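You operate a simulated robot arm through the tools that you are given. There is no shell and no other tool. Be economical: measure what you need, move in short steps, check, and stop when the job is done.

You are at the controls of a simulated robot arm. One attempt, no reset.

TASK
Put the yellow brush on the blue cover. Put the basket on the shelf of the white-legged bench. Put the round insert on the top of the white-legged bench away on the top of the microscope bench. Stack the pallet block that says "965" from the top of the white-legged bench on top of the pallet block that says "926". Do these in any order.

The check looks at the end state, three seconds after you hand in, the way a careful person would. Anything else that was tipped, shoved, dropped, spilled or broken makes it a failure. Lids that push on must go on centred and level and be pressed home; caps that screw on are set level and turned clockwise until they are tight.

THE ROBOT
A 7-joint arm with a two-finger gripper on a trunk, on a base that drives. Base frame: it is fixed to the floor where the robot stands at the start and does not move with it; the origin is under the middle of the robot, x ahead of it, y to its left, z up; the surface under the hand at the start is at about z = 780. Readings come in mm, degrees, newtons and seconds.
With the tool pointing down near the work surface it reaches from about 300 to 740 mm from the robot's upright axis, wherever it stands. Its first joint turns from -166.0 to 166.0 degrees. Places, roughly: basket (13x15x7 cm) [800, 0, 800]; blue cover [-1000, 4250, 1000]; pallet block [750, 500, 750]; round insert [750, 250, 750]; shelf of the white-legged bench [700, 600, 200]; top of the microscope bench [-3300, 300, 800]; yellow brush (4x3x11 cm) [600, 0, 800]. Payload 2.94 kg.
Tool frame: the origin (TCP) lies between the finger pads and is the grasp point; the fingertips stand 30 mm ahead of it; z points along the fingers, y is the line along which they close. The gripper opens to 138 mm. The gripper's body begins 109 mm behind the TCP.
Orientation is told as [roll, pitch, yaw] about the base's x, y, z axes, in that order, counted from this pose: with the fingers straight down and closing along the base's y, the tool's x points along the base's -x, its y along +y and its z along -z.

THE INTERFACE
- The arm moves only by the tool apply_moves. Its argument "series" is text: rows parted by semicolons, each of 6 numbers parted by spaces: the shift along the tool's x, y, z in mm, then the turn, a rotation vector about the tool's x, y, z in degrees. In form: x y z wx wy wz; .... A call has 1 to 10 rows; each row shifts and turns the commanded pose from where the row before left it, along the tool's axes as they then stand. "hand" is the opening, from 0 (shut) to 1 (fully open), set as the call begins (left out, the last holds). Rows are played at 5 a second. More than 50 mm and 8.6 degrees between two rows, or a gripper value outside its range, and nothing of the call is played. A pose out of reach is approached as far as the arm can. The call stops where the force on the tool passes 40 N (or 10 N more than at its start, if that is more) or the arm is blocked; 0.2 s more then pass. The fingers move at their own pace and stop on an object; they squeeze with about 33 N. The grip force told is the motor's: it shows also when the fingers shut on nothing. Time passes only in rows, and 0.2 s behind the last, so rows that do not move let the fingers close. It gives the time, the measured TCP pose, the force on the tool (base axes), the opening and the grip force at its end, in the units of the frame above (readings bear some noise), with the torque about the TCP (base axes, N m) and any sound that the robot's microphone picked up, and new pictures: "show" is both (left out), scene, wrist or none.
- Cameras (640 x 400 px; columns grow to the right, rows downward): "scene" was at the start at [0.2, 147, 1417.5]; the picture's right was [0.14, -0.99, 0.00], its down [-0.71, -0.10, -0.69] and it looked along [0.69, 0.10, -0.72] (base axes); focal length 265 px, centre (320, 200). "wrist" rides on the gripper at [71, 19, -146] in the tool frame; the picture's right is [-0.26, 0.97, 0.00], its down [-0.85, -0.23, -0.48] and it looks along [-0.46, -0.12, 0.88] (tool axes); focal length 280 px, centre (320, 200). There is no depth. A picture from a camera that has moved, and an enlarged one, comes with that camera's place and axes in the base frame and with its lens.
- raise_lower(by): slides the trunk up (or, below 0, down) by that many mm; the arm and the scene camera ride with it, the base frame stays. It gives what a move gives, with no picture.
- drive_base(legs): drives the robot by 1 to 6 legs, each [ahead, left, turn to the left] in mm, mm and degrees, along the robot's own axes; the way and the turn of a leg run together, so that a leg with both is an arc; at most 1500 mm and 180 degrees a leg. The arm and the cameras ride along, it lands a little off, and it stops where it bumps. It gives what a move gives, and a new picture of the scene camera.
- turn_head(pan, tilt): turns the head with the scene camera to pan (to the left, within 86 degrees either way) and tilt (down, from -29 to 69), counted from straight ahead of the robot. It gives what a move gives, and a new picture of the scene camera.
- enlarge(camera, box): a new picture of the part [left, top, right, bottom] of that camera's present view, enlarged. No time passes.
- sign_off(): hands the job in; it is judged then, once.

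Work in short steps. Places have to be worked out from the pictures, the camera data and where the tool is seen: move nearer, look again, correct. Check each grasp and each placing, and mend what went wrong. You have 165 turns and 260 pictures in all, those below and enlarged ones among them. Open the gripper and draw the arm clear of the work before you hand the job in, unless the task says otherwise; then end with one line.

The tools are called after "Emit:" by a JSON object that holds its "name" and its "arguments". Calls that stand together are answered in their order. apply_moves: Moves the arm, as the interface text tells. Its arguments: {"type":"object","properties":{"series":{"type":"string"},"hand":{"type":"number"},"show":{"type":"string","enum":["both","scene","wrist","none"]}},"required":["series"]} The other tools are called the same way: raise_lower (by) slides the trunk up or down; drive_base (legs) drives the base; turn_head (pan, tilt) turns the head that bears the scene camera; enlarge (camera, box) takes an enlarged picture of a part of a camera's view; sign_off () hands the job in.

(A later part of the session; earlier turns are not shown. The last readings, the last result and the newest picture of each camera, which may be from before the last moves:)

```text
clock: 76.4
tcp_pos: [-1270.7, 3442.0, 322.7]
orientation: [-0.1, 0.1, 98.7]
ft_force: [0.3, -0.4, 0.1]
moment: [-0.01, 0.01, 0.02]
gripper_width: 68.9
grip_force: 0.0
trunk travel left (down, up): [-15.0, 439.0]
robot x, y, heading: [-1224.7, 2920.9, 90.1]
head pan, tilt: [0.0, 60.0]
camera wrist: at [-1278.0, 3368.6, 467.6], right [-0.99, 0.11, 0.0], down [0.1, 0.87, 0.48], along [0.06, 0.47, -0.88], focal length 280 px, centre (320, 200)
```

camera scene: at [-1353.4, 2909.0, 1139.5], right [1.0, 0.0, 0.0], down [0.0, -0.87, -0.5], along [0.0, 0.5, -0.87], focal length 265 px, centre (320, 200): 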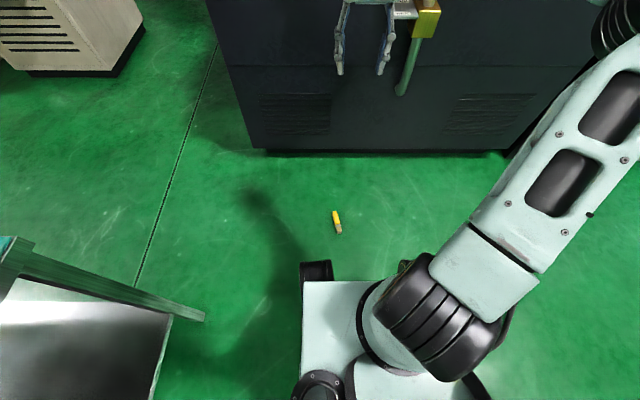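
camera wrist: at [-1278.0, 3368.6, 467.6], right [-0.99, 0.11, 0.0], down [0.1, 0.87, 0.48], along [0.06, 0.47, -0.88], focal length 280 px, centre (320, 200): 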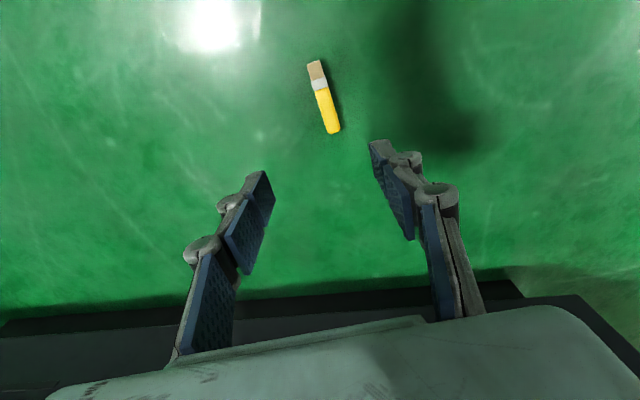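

Nearly centred; I trim by a few millimetres and descend to 36 mm above the floor.

Emit:
{"name": "apply_moves", "arguments": {"series": "5.5 3 48 0 0 0;0 0 48 0 0 -1;0 0 48 0 0 0;0 0 48 0 0 0;0 0 48 0 0 0;0 0 44 0 0 0;0 0 0 0 0 0", "show": "wrist"}}

```text
clock: 78.0
tcp_pos: [-1270.5, 3434.1, 37.7]
orientation: [-0.1, 0.1, 99.9]
ft_force: [0.7, -0.6, -0.3]
moment: [0.03, -0.01, 0.0]
gripper_width: 68.8
grip_force: 0.0
trunk travel left (down, up): [-15.0, 439.0]
robot x, y, heading: [-1217.4, 2923.2, 90.1]
head pan, tilt: [0.0, 60.0]
camera wrist: at [-1277.6, 3361.0, 183.0], right [-1.0, 0.09, 0.0], down [0.08, 0.88, 0.48], along [0.05, 0.47, -0.88], focal length 280 px, centre (320, 200)
```

wrist: 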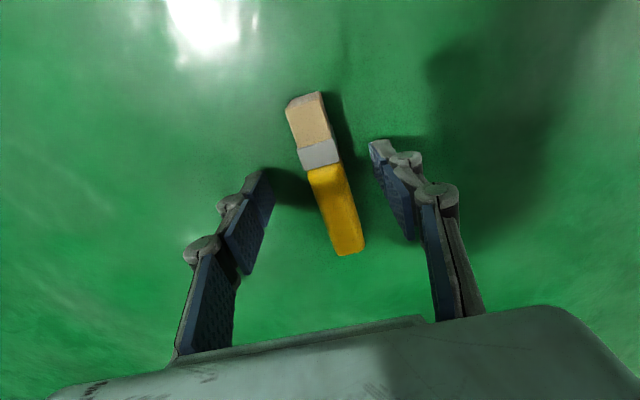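

The pads straddle it near the ferrule; I shift 12 mm toward the handle and close.

Emit:
{"name": "apply_moves", "arguments": {"series": "-12 0 1 0 0 -3;0 0 0 0 0 0", "show": "none"}}

Emit:
{"name": "apply_moves", "arguments": {"series": "0 0 0 0 0 0;0 0 0 0 0 0;0 0 0 0 0 0;0 0 0 0 0 0;0 0 -40 0 0 0;0 0 -40 0 0 0;0 0 0 0 0 0", "hand": 0, "show": "wrist"}}

```text
clock: 78.6
tcp_pos: [-1273.9, 3445.1, 36.2]
orientation: [-0.1, 0.0, 102.8]
ft_force: [0.0, 0.2, -0.1]
moment: [0.0, 0.0, 0.0]
gripper_width: 69.1
grip_force: 0.0
trunk travel left (down, up): [-15.0, 439.0]
robot x, y, heading: [-1217.1, 2921.9, 90.2]
head pan, tilt: [0.0, 60.0]
```

```text
clock: 80.2
tcp_pos: [-1274.1, 3445.7, 118.0]
orientation: [-0.1, 0.0, 102.7]
ft_force: [0.7, 0.2, -0.3]
moment: [-0.02, -0.01, -0.01]
gripper_width: 20.8
grip_force: 33.7
trunk travel left (down, up): [-15.0, 439.0]
robot x, y, heading: [-1216.4, 2924.2, 90.1]
head pan, tilt: [0.0, 60.0]
camera wrist: at [-1276.8, 3371.6, 263.8], right [-1.0, 0.04, 0.0], down [0.04, 0.88, 0.48], along [0.02, 0.48, -0.88], focal length 280 px, centre (320, 200)
```

wrist: 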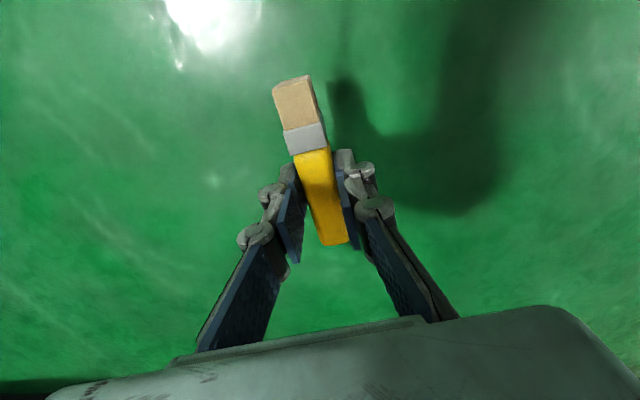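

The brush is securely held, 20.8 mm wide, with its underside ~37 mm below the TCP. I raise the trunk and the arm.

Emit:
{"name": "raise_lower", "arguments": {"by": 260}}

Emit:
{"name": "apply_moves", "arguments": {"series": "0 0 -48 0 0 4;0 0 -48 0 0 4;0 0 -48 0 0 4;0 0 -48 0 0 0;0 0 -48 0 0 0;0 0 -48 0 0 0;0 0 -48 0 0 0;0 0 -48 0 0 0;0 0 -48 0 0 0;0 0 -48 0 0 0", "show": "none"}}

Emit:
{"name": "apply_moves", "arguments": {"series": "0 0 -48 0 0 0;0 0 -48 0 0 0;0 0 -48 0 0 0;0 0 -48 0 0 0;0 0 -48 0 0 0;0 0 0 0 0 0", "show": "wrist"}}

Emit:
{"name": "turn_head", "arguments": {"pan": 0, "tilt": 35}}

```text
clock: 82.8
tcp_pos: [-1273.8, 3445.2, 378.7]
orientation: [-0.1, 0.1, 102.8]
ft_force: [0.6, 0.4, -1.3]
moment: [-0.01, 0.01, -0.02]
gripper_width: 20.9
grip_force: 33.0
trunk travel left (down, up): [-275.0, 179.0]
robot x, y, heading: [-1220.5, 2924.0, 90.4]
head pan, tilt: [0.0, 60.0]
```

```text
clock: 85.0
tcp_pos: [-1274.4, 3445.2, 856.9]
orientation: [-0.2, 0.2, 90.7]
ft_force: [-0.7, 0.8, -0.7]
moment: [0.0, -0.02, 0.0]
gripper_width: 21.2
grip_force: 33.0
trunk travel left (down, up): [-275.0, 179.0]
robot x, y, heading: [-1221.4, 2921.9, 90.3]
head pan, tilt: [0.0, 60.0]
```

```text
clock: 86.4
tcp_pos: [-1275.8, 3444.7, 1100.3]
orientation: [-0.1, 0.0, 90.8]
ft_force: [0.2, 0.2, -1.2]
moment: [0.02, -0.01, -0.02]
gripper_width: 21.1
grip_force: 32.8
trunk travel left (down, up): [-275.0, 179.0]
robot x, y, heading: [-1217.0, 2919.6, 90.3]
head pan, tilt: [0.0, 60.0]
camera wrist: at [-1293.6, 3373.4, 1246.0], right [-0.97, 0.25, 0.0], down [0.22, 0.85, 0.48], along [0.12, 0.46, -0.88], focal length 280 px, centre (320, 200)
```

wrist: 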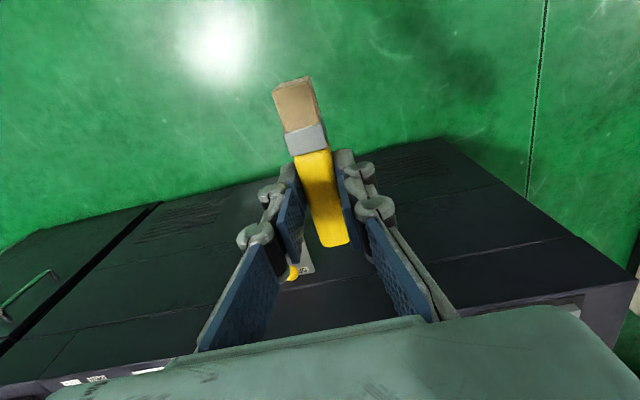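

```text
clock: 87.3
tcp_pos: [-1275.3, 3444.7, 1099.9]
orientation: [-0.1, 0.0, 90.7]
ft_force: [0.5, -0.5, -0.5]
moment: [0.0, 0.0, 0.02]
gripper_width: 21.1
grip_force: 33.1
trunk travel left (down, up): [-275.0, 179.0]
robot x, y, heading: [-1221.0, 2920.1, 90.4]
head pan, tilt: [0.0, 35.0]
camera scene: at [-1353.5, 2930.4, 1433.7], right [1.0, 0.0, 0.0], down [0.0, -0.57, -0.82], along [0.0, 0.82, -0.57], focal length 265 px, centre (320, 200)
```

scene: 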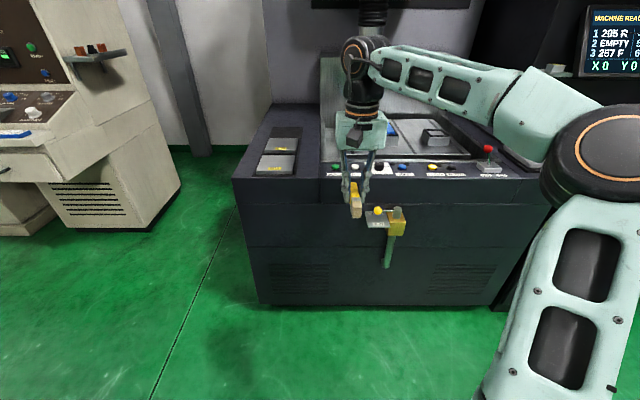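

The cover is ahead; the knob protrudes to y≈3750 and the base passes beneath it. I drive to about (-960, 3540): strafe right first, then ahead.

Emit:
{"name": "drive_base", "arguments": {"legs": [[0, -259, 0], [400, 0, 0]]}}

Emit:
{"name": "apply_moves", "arguments": {"series": "0 0 0 0 0 0", "show": "wrist"}}

```text
clock: 92.3
tcp_pos: [-1009.4, 3846.3, 1100.0]
orientation: [-0.2, -0.1, 90.5]
ft_force: [0.8, -0.3, -0.9]
moment: [0.01, 0.0, -0.01]
gripper_width: 21.1
grip_force: 32.6
trunk travel left (down, up): [-275.0, 179.0]
robot x, y, heading: [-956.3, 3320.8, 90.1]
head pan, tilt: [0.0, 35.0]
camera scene: at [-1090.7, 3332.0, 1433.7], right [1.0, 0.0, 0.0], down [0.0, -0.57, -0.82], along [0.0, 0.82, -0.57], focal length 265 px, centre (320, 200)
```

scene: 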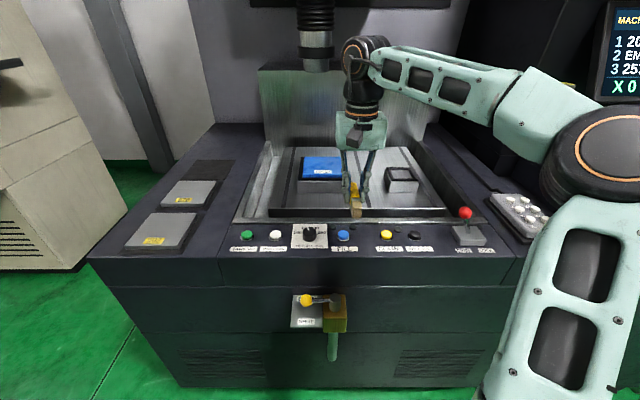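

```text
clock: 92.7
tcp_pos: [-1009.6, 3845.0, 1099.7]
orientation: [-0.1, 0.1, 90.5]
ft_force: [1.1, 0.8, -1.0]
moment: [0.01, 0.01, -0.01]
gripper_width: 20.9
grip_force: 33.1
trunk travel left (down, up): [-275.0, 179.0]
robot x, y, heading: [-958.2, 3322.4, 89.8]
head pan, tilt: [0.0, 35.0]
camera wrist: at [-1028.9, 3774.8, 1245.4], right [-0.97, 0.25, 0.0], down [0.22, 0.85, 0.48], along [0.12, 0.46, -0.88], focal length 280 px, centre (320, 200)
```

wrist: 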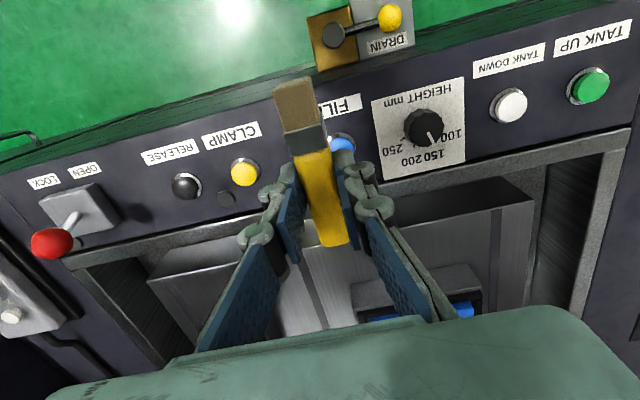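

Cover centre refined to (-1083, 4208, 971). I drive 215 mm closer.

Emit:
{"name": "drive_base", "arguments": {"legs": [[215, 0, 0]]}}

Emit:
{"name": "apply_moves", "arguments": {"series": "0 0 0 0 0 0", "show": "wrist"}}

```text
clock: 94.5
tcp_pos: [-1011.7, 4046.9, 1099.7]
orientation: [-0.1, 0.1, 90.6]
ft_force: [0.4, 0.4, -0.2]
moment: [0.0, -0.01, 0.01]
gripper_width: 21.0
grip_force: 33.5
trunk travel left (down, up): [-275.0, 179.0]
robot x, y, heading: [-958.7, 3525.7, 90.0]
head pan, tilt: [0.0, 35.0]
stopped in leg 1: the robot was blocked; the commanded pose is now the measured one
camera scene: at [-1090.8, 3532.5, 1433.7], right [1.0, 0.0, 0.0], down [0.0, -0.57, -0.82], along [0.0, 0.82, -0.57], focal length 265 px, centre (320, 200)
```

scene: 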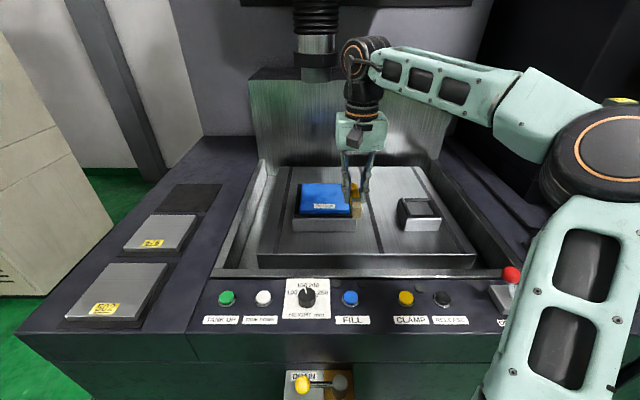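

```text
clock: 94.8
tcp_pos: [-1011.5, 4047.4, 1099.0]
orientation: [-0.1, 0.1, 90.6]
ft_force: [-0.1, -0.4, 0.4]
moment: [0.01, 0.02, 0.01]
gripper_width: 21.1
grip_force: 33.0
trunk travel left (down, up): [-275.0, 179.0]
robot x, y, heading: [-957.6, 3523.4, 89.9]
head pan, tilt: [0.0, 35.0]
camera wrist: at [-1029.7, 3975.9, 1244.5], right [-0.97, 0.25, 0.0], down [0.22, 0.85, 0.47], along [0.12, 0.46, -0.88], focal length 280 px, centre (320, 200)
```

wrist: 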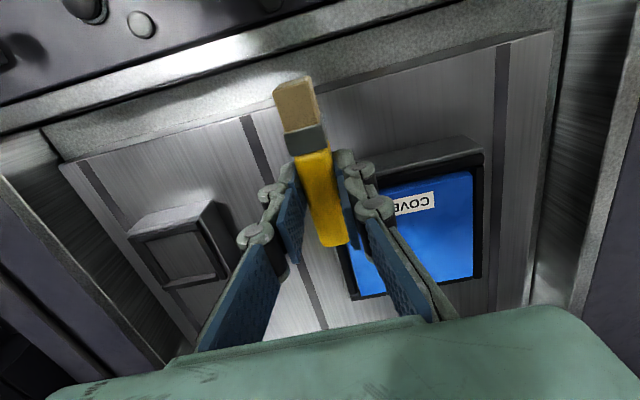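

The base touched the machine front, but it's close enough (the target is ~695 mm away). I move the hand over the "COVER" plate.

Emit:
{"name": "apply_moves", "arguments": {"series": "-40 18 0 0 0 0;-40 18 0 0 0 0;-40 18 0 0 0 0;-40 18 0 0 0 0;0 0 0 0 0 0;0 0 0 0 0 0"}}

```text
clock: 96.2
tcp_pos: [-1077.7, 4182.7, 1092.1]
orientation: [-0.1, 0.1, 90.6]
ft_force: [0.6, 0.4, -0.5]
moment: [-0.03, 0.0, 0.0]
gripper_width: 21.1
grip_force: 33.2
out of reach, approached as far as the arm can: row 4
trunk travel left (down, up): [-275.0, 179.0]
robot x, y, heading: [-957.5, 3520.5, 90.1]
head pan, tilt: [0.0, 35.0]
camera scene: at [-1090.8, 3532.3, 1433.7], right [1.0, 0.0, 0.0], down [0.0, -0.57, -0.82], along [0.0, 0.82, -0.57], focal length 265 px, centre (320, 200)
camera wrist: at [-1097.3, 4113.1, 1237.5], right [-0.97, 0.25, 0.0], down [0.22, 0.85, 0.47], along [0.12, 0.46, -0.88], focal length 280 px, centre (320, 200)
```

scene: 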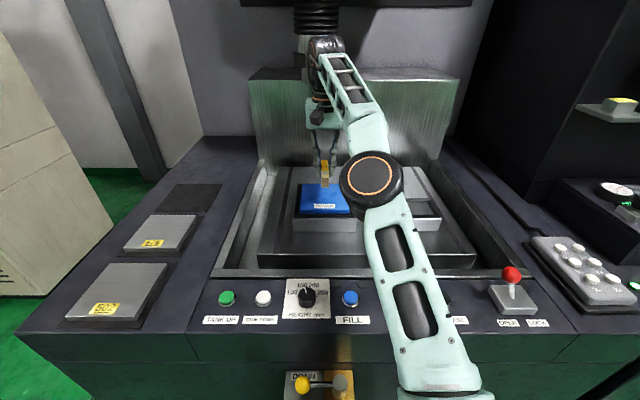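
wrist: 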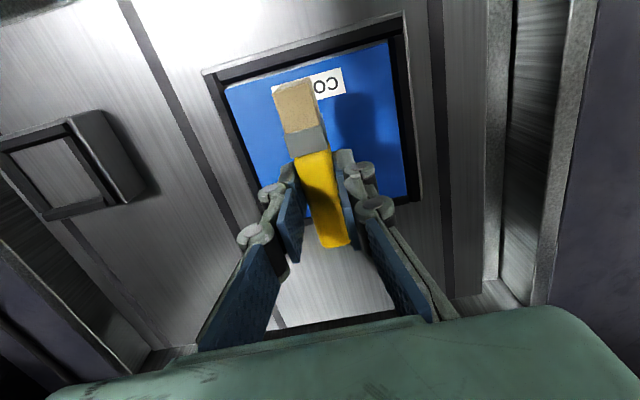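

The hand is over the cover; the brush spans y 4124–4234 and the cover 4121–4270. I lower and try to gain 15 mm forward.

Emit:
{"name": "apply_moves", "arguments": {"series": "0 0 30 0 0 0;-8 0 25 0 0 0;-8 2 10 0 0 0;0 0 0 0 0 0;0 0 0 0 0 0", "show": "wrist"}}

```text
clock: 97.5
tcp_pos: [-1079.7, 4199.3, 1026.3]
orientation: [-0.1, 0.1, 90.6]
ft_force: [-1.0, 0.8, 0.1]
moment: [0.03, 0.03, 0.02]
gripper_width: 20.9
grip_force: 32.8
trunk travel left (down, up): [-275.0, 179.0]
robot x, y, heading: [-953.5, 3525.8, 90.4]
head pan, tilt: [0.0, 35.0]
camera wrist: at [-1098.1, 4128.9, 1172.0], right [-0.97, 0.25, 0.0], down [0.22, 0.85, 0.47], along [0.12, 0.46, -0.88], focal length 280 px, centre (320, 200)
```

wrist: 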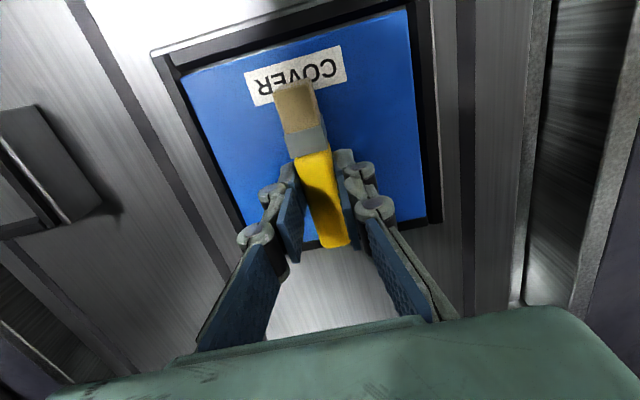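

Good alignment. I lower in small steps until contact.

Emit:
{"name": "apply_moves", "arguments": {"series": "2 0 6 0 0 0;2 0 5 0 0 0;0 0 3 0 0 0;0 0 2 0 0 0;0 0 0 0 0 0", "show": "scene"}}

Emit:
{"name": "enlarge", "arguments": {"camera": "scene", "box": [270, 120, 370, 240]}}

```text
clock: 98.7
tcp_pos: [-1079.7, 4193.8, 1014.4]
orientation: [0.0, -0.4, 90.5]
ft_force: [-0.9, 9.1, 33.9]
moment: [-0.17, 0.04, -0.03]
gripper_width: 21.0
grip_force: 32.8
trunk travel left (down, up): [-275.0, 179.0]
robot x, y, heading: [-956.7, 3524.7, 90.1]
head pan, tilt: [0.0, 35.0]
camera scene: at [-1090.1, 3529.1, 1434.1], right [1.0, 0.0, 0.0], down [0.0, -0.57, -0.82], along [0.0, 0.82, -0.57], focal length 265 px, centre (320, 200)
```

scene: 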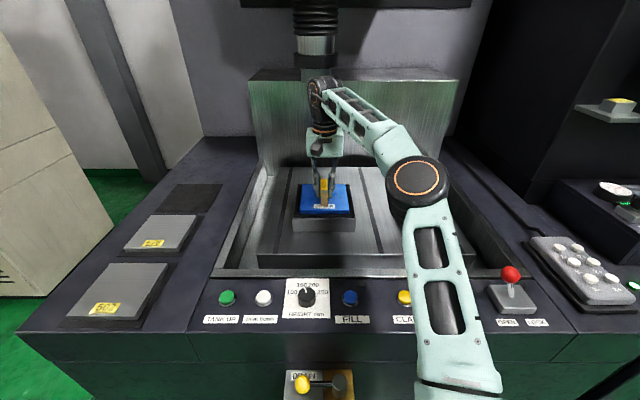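

```text
3.33 times, centred on (320, 180) of scene
camera zoom: at [-1090.1, 3529.1, 1434.1], right [1.0, 0.0, 0.0], down [0.0, -0.57, -0.82], along [0.0, 0.82, -0.57], focal length 883 px, centre (320, 267)
```

zoom: 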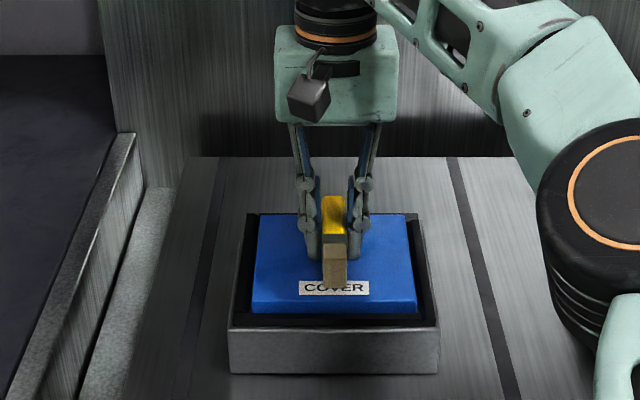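

The brush is on the cover with 34 N of contact. I ease up 2 mm, release, and rise.

Emit:
{"name": "apply_moves", "arguments": {"series": "0 0 -2 0 0 0;0 0 0 0 0 0", "show": "none"}}

Emit:
{"name": "apply_moves", "arguments": {"series": "0 0 0 0 0 0;0 0 0 0 0 0;0 0 0 0 0 0", "hand": 0.45, "show": "none"}}

Emit:
{"name": "apply_moves", "arguments": {"series": "0 0 -10 0 0 0;0 0 -25 0 0 0;0 0 -40 0 0 0;0 0 0 0 0 0"}}

```text
clock: 99.2
tcp_pos: [-1079.7, 4193.0, 1015.0]
orientation: [-0.1, 0.0, 90.6]
ft_force: [-0.2, 4.8, 23.6]
moment: [0.66, 0.08, -0.03]
gripper_width: 21.0
grip_force: 33.2
trunk travel left (down, up): [-275.0, 179.0]
robot x, y, heading: [-958.1, 3522.8, 90.2]
head pan, tilt: [0.0, 35.0]
```

```text
clock: 100.0
tcp_pos: [-1079.7, 4194.1, 1012.9]
orientation: [-0.1, 0.2, 90.6]
ft_force: [0.4, -2.8, 8.4]
moment: [-0.11, -0.04, 0.0]
gripper_width: 64.0
grip_force: 3.1
trunk travel left (down, up): [-275.0, 179.0]
robot x, y, heading: [-956.4, 3523.7, 90.2]
head pan, tilt: [0.0, 35.0]
```

```text
clock: 101.0
tcp_pos: [-1080.5, 4184.3, 1085.7]
orientation: [-0.3, 0.1, 90.6]
ft_force: [-0.8, -0.2, -0.1]
moment: [0.01, -0.06, -0.01]
gripper_width: 62.1
grip_force: 0.1
out of reach, approached as far as the arm can: row 3
trunk travel left (down, up): [-275.0, 179.0]
robot x, y, heading: [-953.8, 3523.5, 89.8]
head pan, tilt: [0.0, 35.0]
camera scene: at [-1091.7, 3532.1, 1433.6], right [1.0, 0.0, 0.0], down [0.0, -0.57, -0.82], along [0.0, 0.82, -0.57], focal length 265 px, centre (320, 200)
camera wrist: at [-1100.7, 4113.5, 1231.7], right [-0.97, 0.25, 0.0], down [0.22, 0.85, 0.47], along [0.12, 0.46, -0.88], focal length 280 px, centre (320, 200)
```

scene: 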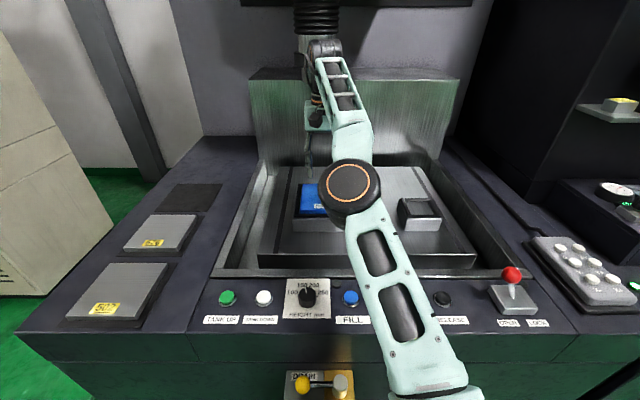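
wrist: 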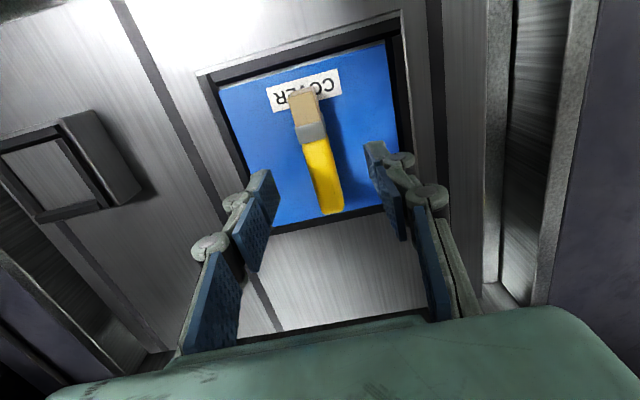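

The brush lies fully on the cover. I raise and retract the arm, then drive around to the back of the white-legged bench.

Emit:
{"name": "apply_moves", "arguments": {"series": "45 0 0 0 0 0;45 0 0 0 0 0;45 0 0 0 0 0;45 -20 -10 0 0 0;0 -40 0 0 0 0;0 -40 0 0 0 0;0 0 0 0 0 0", "show": "scene"}}

Emit:
{"name": "drive_base", "arguments": {"legs": [[-800, 0, 0], [0, -1400, 0], [0, -1000, 0], [0, 0, 90]]}}

```text
refused: row 4 steps farther than a row can; nothing moved
```

```text
clock: 130.0
tcp_pos: [794.4, 2583.7, 1085.8]
orientation: [-0.1, 0.1, 179.0]
ft_force: [0.1, -0.4, -0.1]
moment: [0.02, 0.02, 0.0]
gripper_width: 62.1
grip_force: 0.1
trunk travel left (down, up): [-275.0, 179.0]
robot x, y, heading: [1456.2, 2692.9, 178.4]
head pan, tilt: [0.0, 35.0]
camera scene: at [1447.4, 2555.8, 1433.7], right [0.03, 1.0, 0.0], down [0.57, -0.02, -0.82], along [-0.82, 0.02, -0.57], focal length 265 px, centre (320, 200)
```

scene: 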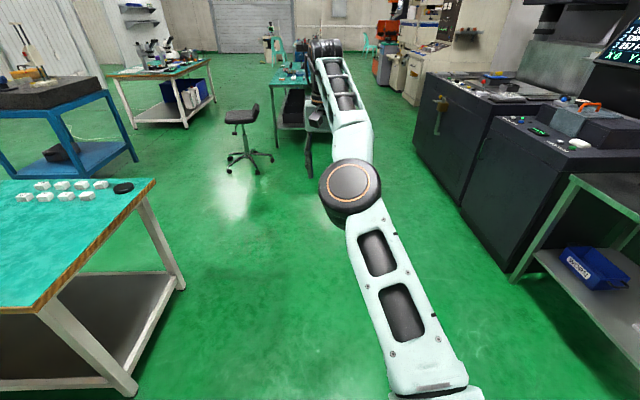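

Arrived near the bench's end. I retract the arm, then strafe along the back of the bench to y≈575.

Emit:
{"name": "apply_moves", "arguments": {"series": "45 0 0 0 0 0;45 0 0 0 0 0;45 0 0 0 0 0;10 -40 -10 0 0 0;0 -40 0 0 0 0;0 -20 0 0 0 1;0 0 0 0 0 0", "show": "none"}}

Emit:
{"name": "drive_base", "arguments": {"legs": [[0, 1400, 0], [0, 720, 1.6]]}}

Emit:
{"name": "apply_moves", "arguments": {"series": "0 0 0 0 0 0", "show": "wrist"}}

```text
clock: 131.6
tcp_pos: [809.0, 2684.4, 1108.6]
orientation: [-0.1, 0.0, 177.8]
ft_force: [0.1, 0.7, 1.0]
moment: [0.0, -0.05, 0.02]
gripper_width: 62.1
grip_force: 0.0
out of reach, approached as far as the arm can: row 1, 2, 3
trunk travel left (down, up): [-275.0, 179.0]
robot x, y, heading: [1460.3, 2689.5, 178.4]
head pan, tilt: [0.0, 35.0]
```

```text
clock: 150.4
tcp_pos: [737.7, 564.1, 1108.8]
orientation: [-0.1, 0.0, 178.2]
ft_force: [-0.3, 0.2, 0.2]
moment: [-0.01, 0.03, 0.0]
gripper_width: 62.5
grip_force: 0.1
trunk travel left (down, up): [-275.0, 179.0]
robot x, y, heading: [1390.3, 574.3, 178.8]
head pan, tilt: [0.0, 35.0]
camera scene: at [1377.8, 438.6, 1433.7], right [0.02, 1.0, 0.0], down [0.57, -0.01, -0.82], along [-0.82, 0.02, -0.57], focal length 265 px, centre (320, 200)
```

scene: 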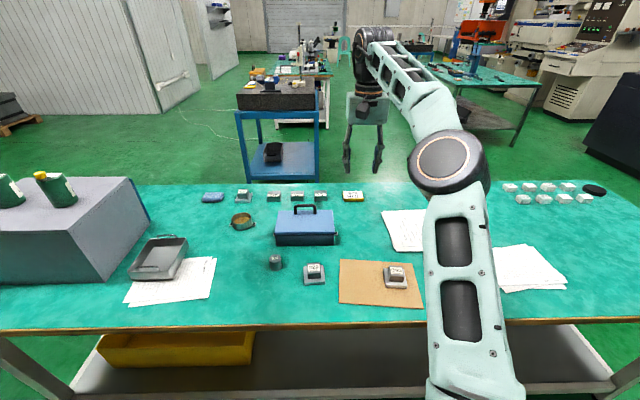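

```text
clock: 150.8
tcp_pos: [740.3, 563.1, 1109.0]
orientation: [-0.1, 0.1, 178.3]
ft_force: [0.2, -0.4, -0.7]
moment: [0.01, 0.0, 0.03]
gripper_width: 61.9
grip_force: 0.1
trunk travel left (down, up): [-275.0, 179.0]
robot x, y, heading: [1388.2, 573.0, 178.5]
head pan, tilt: [0.0, 35.0]
camera wrist: at [809.0, 542.4, 1254.2], right [-0.29, -0.96, 0.0], down [-0.84, 0.26, 0.48], along [-0.45, 0.14, -0.88], focal length 280 px, centre (320, 200)
```

wrist: 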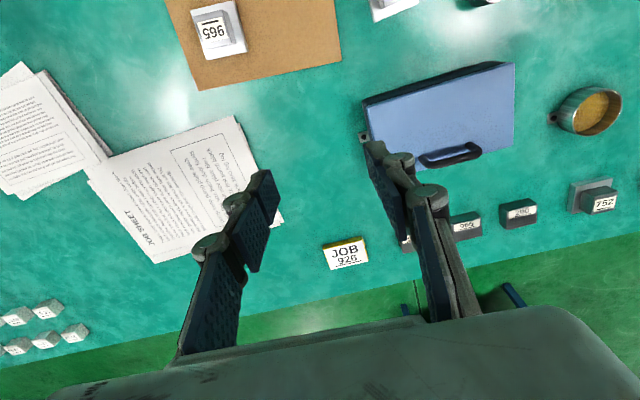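

I zoom in on the plate-mounted block labels from this side.

Emit:
{"name": "enlarge", "arguments": {"camera": "scene", "box": [260, 245, 430, 315]}}

Emit:
{"name": "enlarge", "arguments": {"camera": "wrist", "box": [160, 0, 350, 90]}}

Emit:
{"name": "enlarge", "arguments": {"camera": "scene", "box": [220, 20, 350, 170]}}

```text
3.76 times, centred on (345, 280) of scene
camera zoom: at [1377.8, 438.7, 1433.7], right [0.02, 1.0, 0.0], down [0.57, -0.01, -0.82], along [-0.82, 0.02, -0.57], focal length 997 px, centre (226, -101)
```

zoom: 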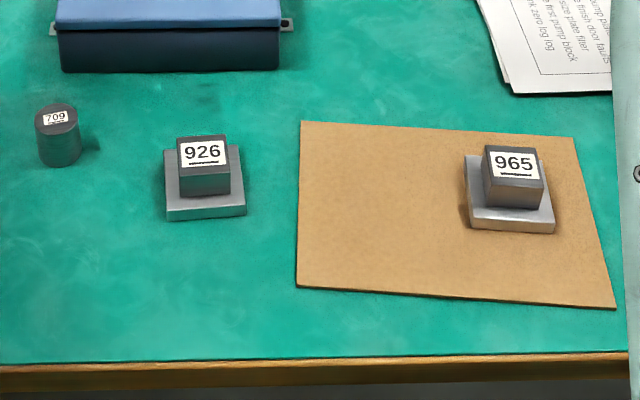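

```text
3.37 times, centred on (255, 45) of wrist
camera zoom: at [809.0, 542.4, 1254.2], right [-0.29, -0.96, 0.0], down [-0.84, 0.26, 0.48], along [-0.45, 0.14, -0.88], focal length 944 px, centre (539, 722)
```

zoom: 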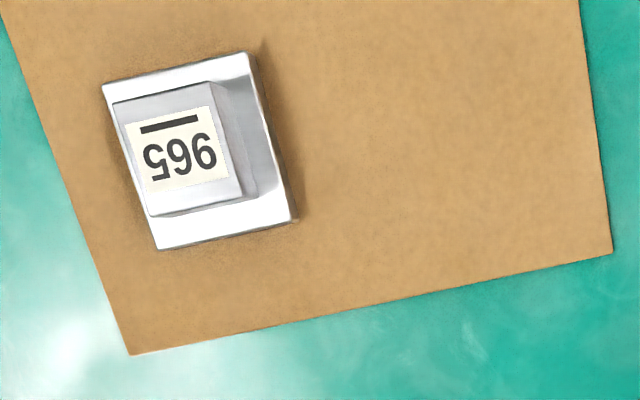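

```text
2.67 times, centred on (285, 95) of scene
camera zoom: at [1377.8, 438.7, 1433.7], right [0.02, 1.0, 0.0], down [0.57, -0.01, -0.82], along [-0.82, 0.02, -0.57], focal length 706 px, centre (413, 480)
```

zoom: 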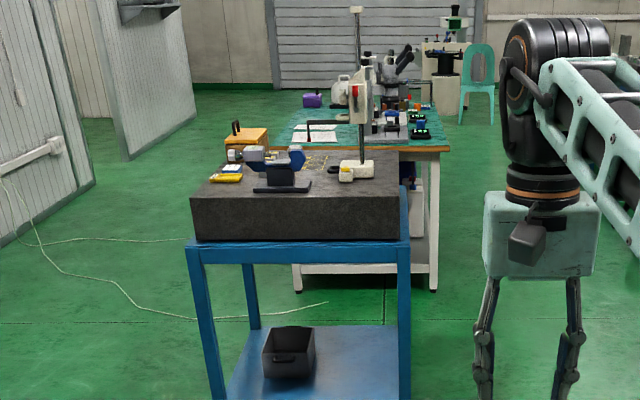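

The labels confirm 965 at ≈(868, 673) and 926 at ≈(850, 434), with round insert 709 at ≈(802, 313). I move the hand over the 965 block.

Emit:
{"name": "apply_moves", "arguments": {"series": "25.6 -22 30 0 0 0;25.6 -22 30 0 0 0;25.6 -22 30 0 0 0;25.6 -22 30 0 0 0;25.6 -22 30 0 0 0;0 0 0 0 0 0;0 0 0 0 0 0", "hand": 0.8}}

```text
clock: 152.4
tcp_pos: [870.2, 670.3, 958.3]
orientation: [-0.1, 0.1, 178.2]
ft_force: [-0.4, 0.4, 0.5]
moment: [-0.01, 0.02, 0.02]
gripper_width: 110.3
grip_force: 0.0
trunk travel left (down, up): [-275.0, 179.0]
robot x, y, heading: [1389.5, 574.4, 178.5]
head pan, tilt: [0.0, 35.0]
camera scene: at [1377.7, 438.6, 1433.7], right [0.02, 1.0, 0.0], down [0.57, -0.01, -0.82], along [-0.82, 0.02, -0.57], focal length 265 px, centre (320, 200)
camera wrist: at [940.0, 648.8, 1104.8], right [-0.29, -0.96, 0.0], down [-0.84, 0.26, 0.48], along [-0.45, 0.14, -0.88], focal length 280 px, centre (320, 200)
```

scene: 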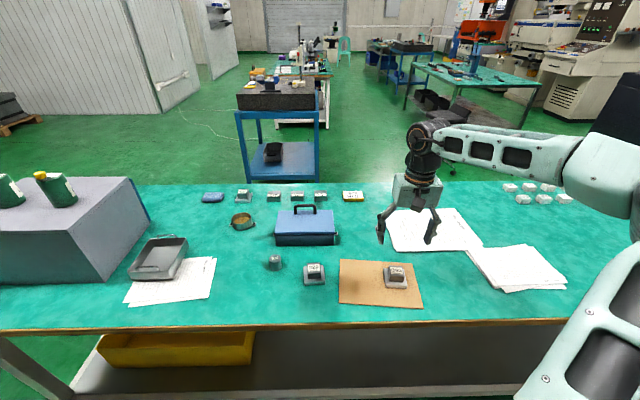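
wrist: 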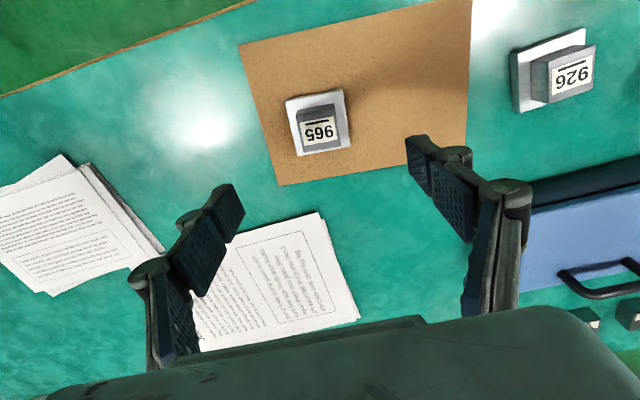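

Emit:
{"name": "enlarge", "arguments": {"camera": "wrist", "box": [270, 75, 370, 165]}}

Emit:
{"name": "enlarge", "arguments": {"camera": "wrist", "box": [500, 20, 610, 120]}}

```text
4.44 times, centred on (320, 120) of wrist
camera zoom: at [940.0, 648.8, 1104.8], right [-0.29, -0.96, 0.0], down [-0.84, 0.26, 0.48], along [-0.45, 0.14, -0.88], focal length 1246 px, centre (320, 556)
```

zoom: 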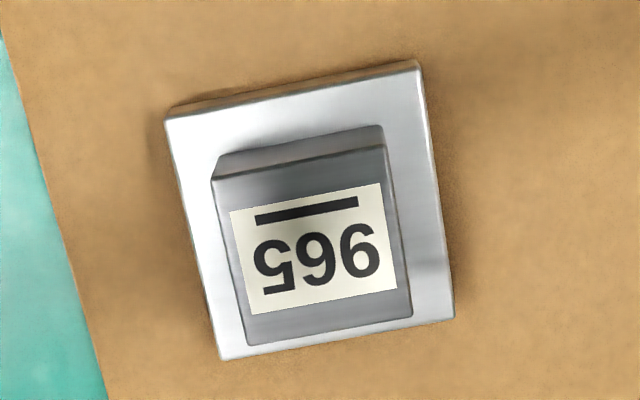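

```text
4.00 times, centred on (555, 70) of wrist
camera zoom: at [940.0, 648.8, 1104.8], right [-0.29, -0.96, 0.0], down [-0.84, 0.26, 0.48], along [-0.45, 0.14, -0.88], focal length 1122 px, centre (-620, 720)
```

zoom: 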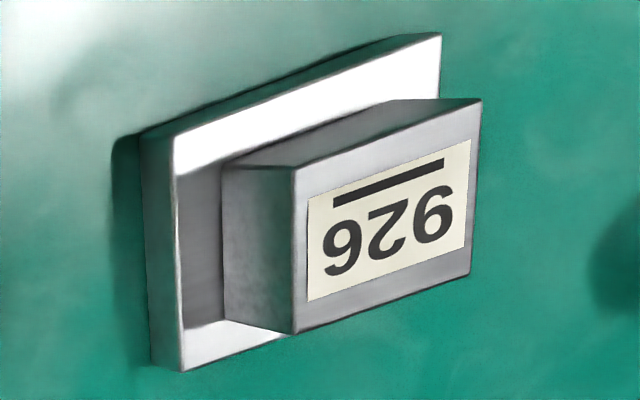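

Block 965's top is ~38 mm square at z≈831, on a 60 mm plate (top ≈800), centred at (873, 671) and yawed about -5.5°. I align and descend to above the plate.

Emit:
{"name": "apply_moves", "arguments": {"series": "2.8 -0.7 40 0 0 3.7;0 0 40 0 0 0;0 0 0 0 0 0", "show": "wrist"}}

```text
clock: 153.2
tcp_pos: [872.7, 672.3, 876.2]
orientation: [-0.1, 0.1, 174.5]
ft_force: [-0.7, 0.0, -0.3]
moment: [0.03, 0.0, -0.02]
gripper_width: 110.2
grip_force: 0.0
trunk travel left (down, up): [-275.0, 179.0]
robot x, y, heading: [1389.2, 572.8, 178.8]
head pan, tilt: [0.0, 35.0]
camera wrist: at [940.8, 645.1, 1021.9], right [-0.35, -0.94, 0.0], down [-0.82, 0.31, 0.48], along [-0.44, 0.17, -0.88], focal length 280 px, centre (320, 200)
```

wrist: 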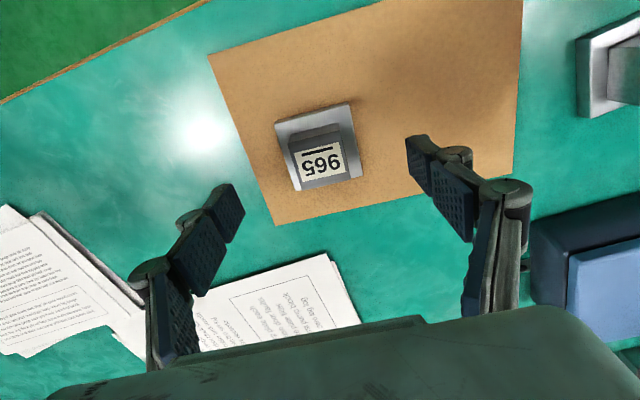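

Emit:
{"name": "apply_moves", "arguments": {"series": "0 1.5 21 0 0 0;0 0 19 0 0 0;0 0 0 0 0 0", "show": "wrist"}}

```text
clock: 154.0
tcp_pos: [873.7, 668.7, 839.4]
orientation: [-0.1, 0.2, 174.5]
ft_force: [-0.7, -0.1, -1.0]
moment: [0.02, -0.02, 0.0]
gripper_width: 110.3
grip_force: 0.2
trunk travel left (down, up): [-275.0, 179.0]
robot x, y, heading: [1385.8, 570.3, 178.8]
head pan, tilt: [0.0, 35.0]
camera wrist: at [942.2, 643.4, 984.6], right [-0.35, -0.94, 0.0], down [-0.82, 0.31, 0.48], along [-0.44, 0.17, -0.88], focal length 280 px, centre (320, 200)
```

wrist: 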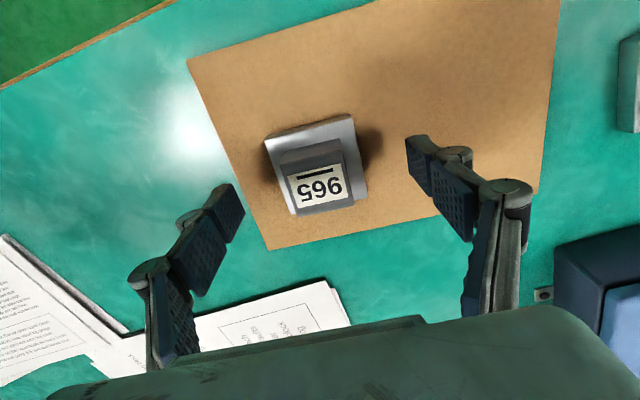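

Aligned; I lower a touch more and close.

Emit:
{"name": "apply_moves", "arguments": {"series": "-1 0 3 0 0 0;0 0 0 0 0 0", "show": "none"}}

Emit:
{"name": "apply_moves", "arguments": {"series": "0 0 0 0 0 0;0 0 0 0 0 0;0 0 0 0 0 0;0 0 0 0 0 0;0 0 0 0 0 0", "hand": 0, "show": "wrist"}}

```text
clock: 154.6
tcp_pos: [872.2, 670.3, 835.2]
orientation: [-0.1, 0.1, 174.5]
ft_force: [0.6, -0.8, 0.7]
moment: [-0.02, 0.05, -0.02]
gripper_width: 110.5
grip_force: 0.0
trunk travel left (down, up): [-275.0, 179.0]
robot x, y, heading: [1391.2, 574.7, 178.9]
head pan, tilt: [0.0, 35.0]
```

```text
clock: 155.8
tcp_pos: [872.4, 670.7, 836.6]
orientation: [-0.1, 0.1, 174.6]
ft_force: [0.2, 1.7, 0.3]
moment: [0.07, -0.01, -0.03]
gripper_width: 39.3
grip_force: 33.7
trunk travel left (down, up): [-275.0, 179.0]
robot x, y, heading: [1386.9, 572.0, 178.7]
head pan, tilt: [0.0, 35.0]
camera wrist: at [941.4, 644.3, 981.3], right [-0.35, -0.94, 0.0], down [-0.82, 0.31, 0.48], along [-0.44, 0.17, -0.88], focal length 280 px, centre (320, 200)
```

wrist: 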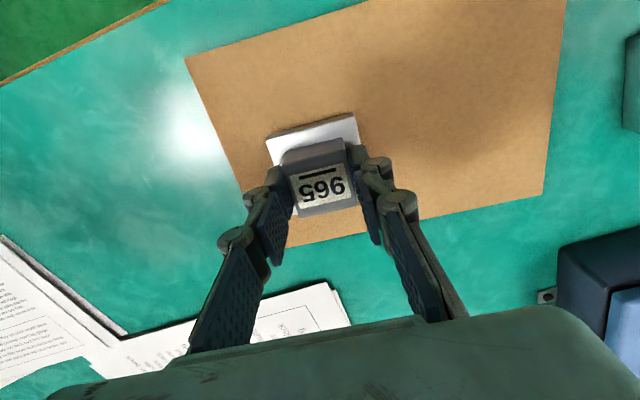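

Gripped at 39.3 mm. I lift slowly to check the hold.

Emit:
{"name": "apply_moves", "arguments": {"series": "0 0 -5 0 0 0;0 0 -15 0 0 0;0 0 -30 0 0 0;0 0 -40 0 0 0;0 0 -40 0 0 0;0 0 0 0 0 0", "show": "both"}}

```text
clock: 157.2
tcp_pos: [873.1, 669.6, 966.4]
orientation: [-0.1, 0.1, 174.5]
ft_force: [-0.1, 0.3, -4.6]
moment: [0.04, 0.02, 0.03]
gripper_width: 39.3
grip_force: 33.4
trunk travel left (down, up): [-275.0, 179.0]
robot x, y, heading: [1389.1, 573.4, 178.9]
head pan, tilt: [0.0, 35.0]
camera scene: at [1377.4, 438.7, 1433.7], right [0.02, 1.0, 0.0], down [0.57, -0.01, -0.82], along [-0.82, 0.02, -0.57], focal length 265 px, centre (320, 200)
camera wrist: at [941.8, 643.3, 1111.9], right [-0.35, -0.94, 0.0], down [-0.82, 0.31, 0.47], along [-0.44, 0.17, -0.88], focal length 280 px, centre (320, 200)
```

scene: 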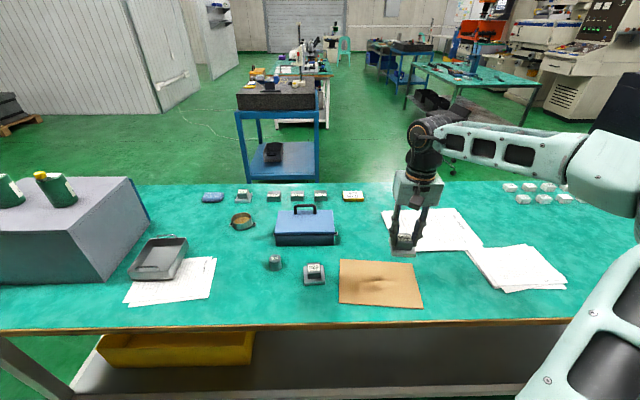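
wrist: 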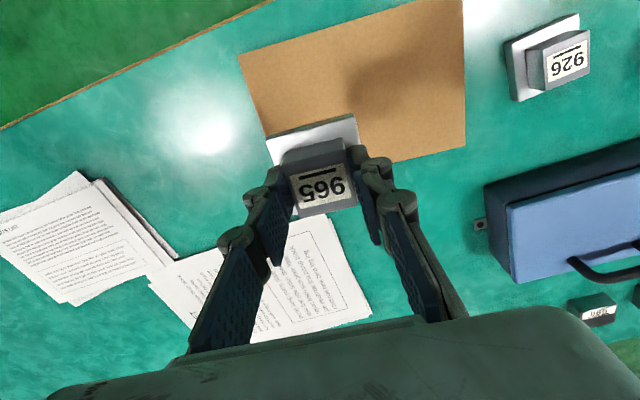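

Held firmly (≈4.5 N extra). I shift toward the 926 block for a refined look at it.

Emit:
{"name": "apply_moves", "arguments": {"series": "1.2 46.8 0 0 0 0;1.2 46.8 0 0 0 0;1.2 46.8 0 0 0 0;0 0 0 0 0 0;0 0 0 0 0 0", "show": "wrist"}}

Emit:
{"name": "enlarge", "arguments": {"camera": "wrist", "box": [330, 40, 490, 140]}}

```text
clock: 158.4
tcp_pos: [864.4, 530.0, 964.0]
orientation: [-0.1, 0.1, 174.5]
ft_force: [-0.1, 0.9, -3.8]
moment: [-0.02, 0.0, -0.02]
gripper_width: 39.3
grip_force: 32.2
trunk travel left (down, up): [-275.0, 179.0]
robot x, y, heading: [1390.3, 573.1, 178.6]
head pan, tilt: [0.0, 35.0]
camera wrist: at [932.0, 503.4, 1109.8], right [-0.35, -0.94, 0.0], down [-0.82, 0.31, 0.47], along [-0.44, 0.17, -0.88], focal length 280 px, centre (320, 200)
```

wrist: 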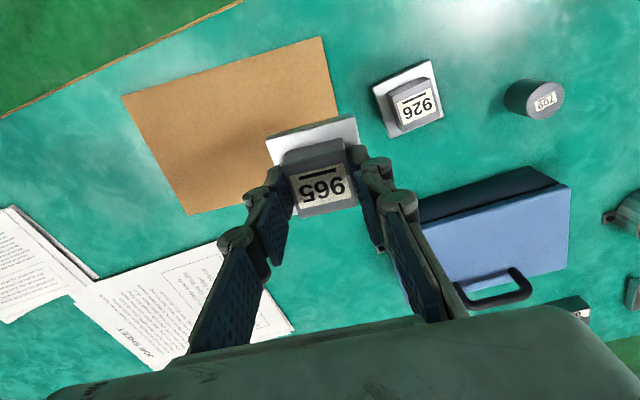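

```text
4.00 times, centred on (410, 90) of wrist
camera zoom: at [932.0, 503.4, 1109.8], right [-0.35, -0.94, 0.0], down [-0.82, 0.31, 0.47], along [-0.44, 0.17, -0.88], focal length 1122 px, centre (-40, 640)
```

zoom: 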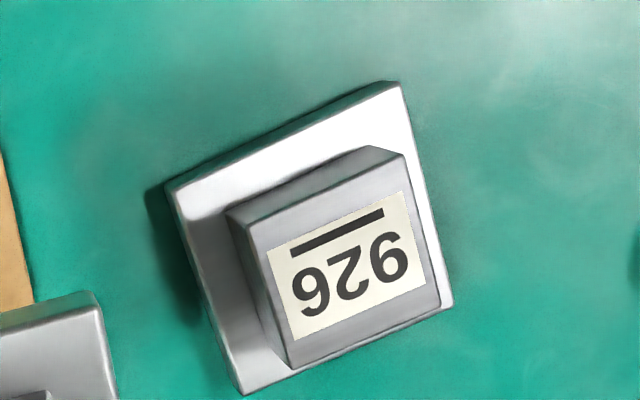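

926's top centre is estimated at ≈(854.5, 435), yaw +3.5°. I move above it at greater height, align the yaw, and check relative alignment.

Emit:
{"name": "apply_moves", "arguments": {"series": "-0.4 47.7 -10 0 0 0;-0.4 47.7 -10 0 0 0;0 0 -30 0 0 -4.5;0 0 -30 0 0 -4.5;0 0 0 0 0 0;0 0 0 0 0 0", "show": "both"}}

Emit:
{"name": "enlarge", "arguments": {"camera": "wrist", "box": [240, 60, 400, 230]}}

```text
clock: 159.8
tcp_pos: [851.2, 435.6, 1044.7]
orientation: [-0.1, 0.1, -176.6]
ft_force: [0.7, -0.1, -5.6]
moment: [-0.02, 0.01, 0.01]
gripper_width: 39.3
grip_force: 33.6
trunk travel left (down, up): [-275.0, 179.0]
robot x, y, heading: [1391.4, 571.3, 178.3]
head pan, tilt: [0.0, 35.0]
camera scene: at [1377.3, 438.5, 1433.7], right [0.02, 1.0, 0.0], down [0.57, -0.01, -0.82], along [-0.82, 0.02, -0.57], focal length 265 px, centre (320, 200)
camera wrist: at [922.1, 420.5, 1190.7], right [-0.2, -0.98, 0.0], down [-0.86, 0.18, 0.47], along [-0.46, 0.1, -0.88], focal length 280 px, centre (320, 200)
```

scene: 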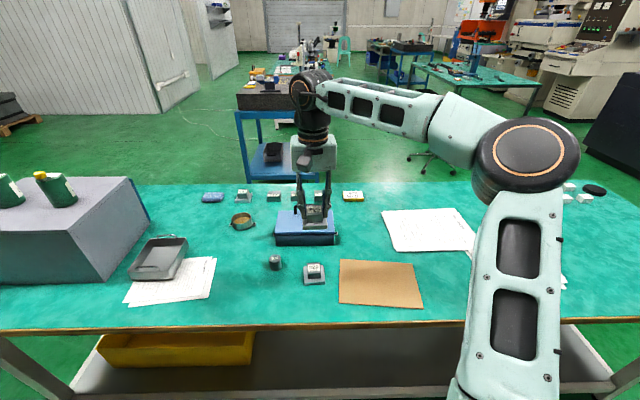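
wrist: 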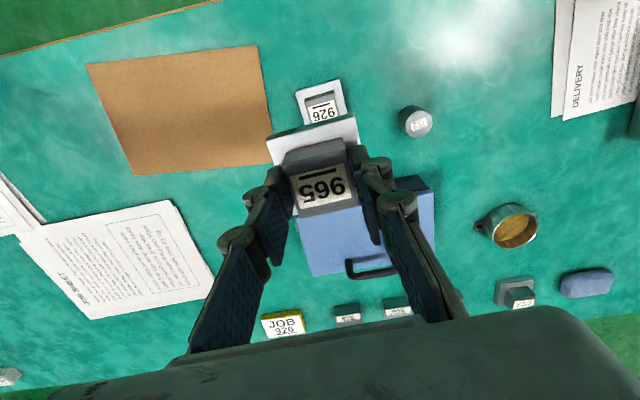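

```text
2.35 times, centred on (320, 145) of wrist
camera zoom: at [922.1, 420.5, 1190.7], right [-0.2, -0.98, 0.0], down [-0.86, 0.18, 0.47], along [-0.46, 0.1, -0.88], focal length 660 px, centre (320, 329)
```

zoom: 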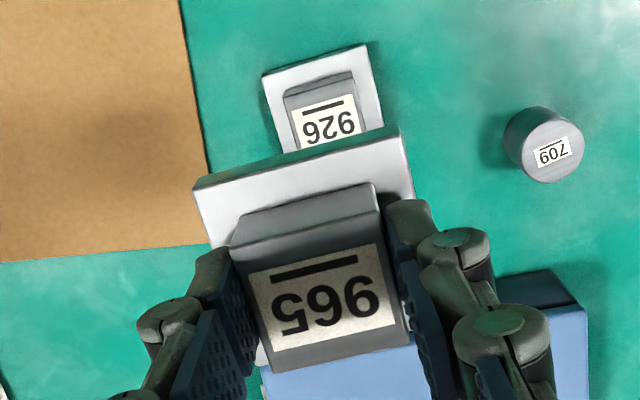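

Nearly aligned; I correct ~1 mm in x and -2.5 mm in y and descend to just above the 926 block.

Emit:
{"name": "apply_moves", "arguments": {"series": "1 2.5 40 0 0 0;0 0 40 0 0 0;0 0 40 0 0 0;0 0 24 0 0 0;0 0 0 0 0 0;0 0 0 0 0 0", "show": "none"}}

Emit:
{"name": "enlarge", "arguments": {"camera": "scene", "box": [260, 200, 380, 300]}}

Emit:
{"name": "enlarge", "arguments": {"camera": "wrist", "box": [220, 60, 420, 230]}}

```text
clock: 161.2
tcp_pos: [852.0, 432.3, 900.6]
orientation: [-0.2, 0.0, -176.5]
ft_force: [0.7, -0.5, -4.1]
moment: [0.01, -0.02, 0.01]
gripper_width: 39.4
grip_force: 33.3
trunk travel left (down, up): [-275.0, 179.0]
robot x, y, heading: [1387.4, 575.1, 178.7]
head pan, tilt: [0.0, 35.0]
```

```text
4.00 times, centred on (320, 250) of scene
camera zoom: at [1377.3, 438.5, 1433.7], right [0.02, 1.0, 0.0], down [0.57, -0.01, -0.82], along [-0.82, 0.02, -0.57], focal length 1060 px, centre (320, 0)
```

zoom: 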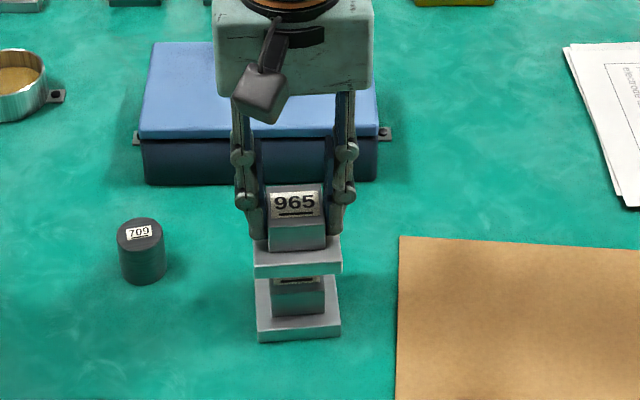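

```text
2.35 times, centred on (320, 145) of wrist
camera zoom: at [924.3, 417.3, 1046.3], right [-0.2, -0.98, 0.0], down [-0.86, 0.18, 0.47], along [-0.46, 0.1, -0.88], focal length 660 px, centre (320, 329)
```

zoom: 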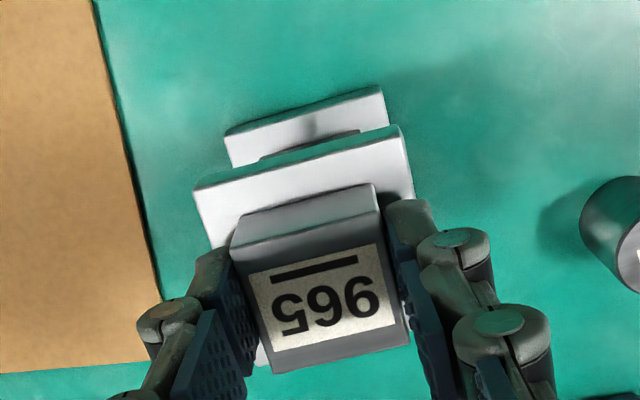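

Left–right alignment is within about 1 mm. I nudge +1 mm in x and lower in small steps until contact.

Emit:
{"name": "apply_moves", "arguments": {"series": "1.2 0 8 0 0 0;0 0 3 0 0 0;0 0 2 0 0 0;0 0 2 0 0 0;0 0 0 0 0 0", "show": "none"}}

Emit:
{"name": "enlarge", "arguments": {"camera": "scene", "box": [280, 225, 360, 295]}}

```text
clock: 162.4
tcp_pos: [854.5, 430.9, 885.9]
orientation: [-0.1, 0.1, -176.5]
ft_force: [-0.2, 0.2, -4.2]
moment: [-0.01, 0.0, 0.01]
gripper_width: 39.3
grip_force: 32.9
trunk travel left (down, up): [-275.0, 179.0]
robot x, y, heading: [1387.9, 572.6, 178.7]
head pan, tilt: [0.0, 35.0]
```

```text
5.71 times, centred on (320, 260) of scene
camera zoom: at [1377.3, 438.5, 1433.7], right [0.02, 1.0, 0.0], down [0.57, -0.01, -0.82], along [-0.82, 0.02, -0.57], focal length 1514 px, centre (320, -143)
```

zoom: 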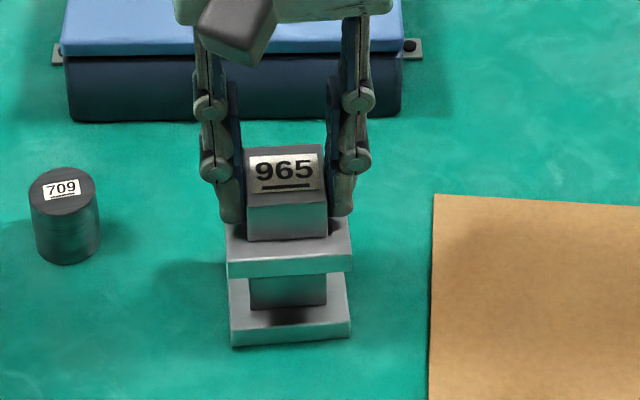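

Emit:
{"name": "apply_moves", "arguments": {"series": "0 0 2 0 0 0;0 0 0 0 0 0", "show": "none"}}

Emit:
{"name": "apply_moves", "arguments": {"series": "0 0 1.5 0 0 0;0 0 0 0 0 0", "show": "none"}}

Emit:
{"name": "apply_moves", "arguments": {"series": "0 0 1.5 0 0 0;0 0 0 0 0 0", "show": "none"}}

```text
clock: 163.0
tcp_pos: [855.5, 431.7, 884.6]
orientation: [-0.1, 0.1, -176.5]
ft_force: [-0.6, -0.1, -4.6]
moment: [0.02, -0.01, 0.02]
gripper_width: 39.4
grip_force: 32.8
trunk travel left (down, up): [-275.0, 179.0]
robot x, y, heading: [1387.5, 571.8, 178.6]
head pan, tilt: [0.0, 35.0]
```

```text
clock: 163.6
tcp_pos: [856.2, 431.0, 883.1]
orientation: [-0.1, 0.1, -176.4]
ft_force: [-0.7, -0.3, -4.5]
moment: [-0.02, 0.01, 0.0]
gripper_width: 39.3
grip_force: 32.7
trunk travel left (down, up): [-275.0, 179.0]
robot x, y, heading: [1386.7, 574.6, 178.9]
head pan, tilt: [0.0, 35.0]
```

```text
clock: 164.2
tcp_pos: [855.4, 433.0, 880.7]
orientation: [-0.1, 0.1, -176.6]
ft_force: [0.1, 1.4, -4.2]
moment: [0.0, -0.01, 0.03]
gripper_width: 39.6
grip_force: 33.0
trunk travel left (down, up): [-275.0, 179.0]
robot x, y, heading: [1391.6, 572.2, 178.5]
head pan, tilt: [0.0, 35.0]
```

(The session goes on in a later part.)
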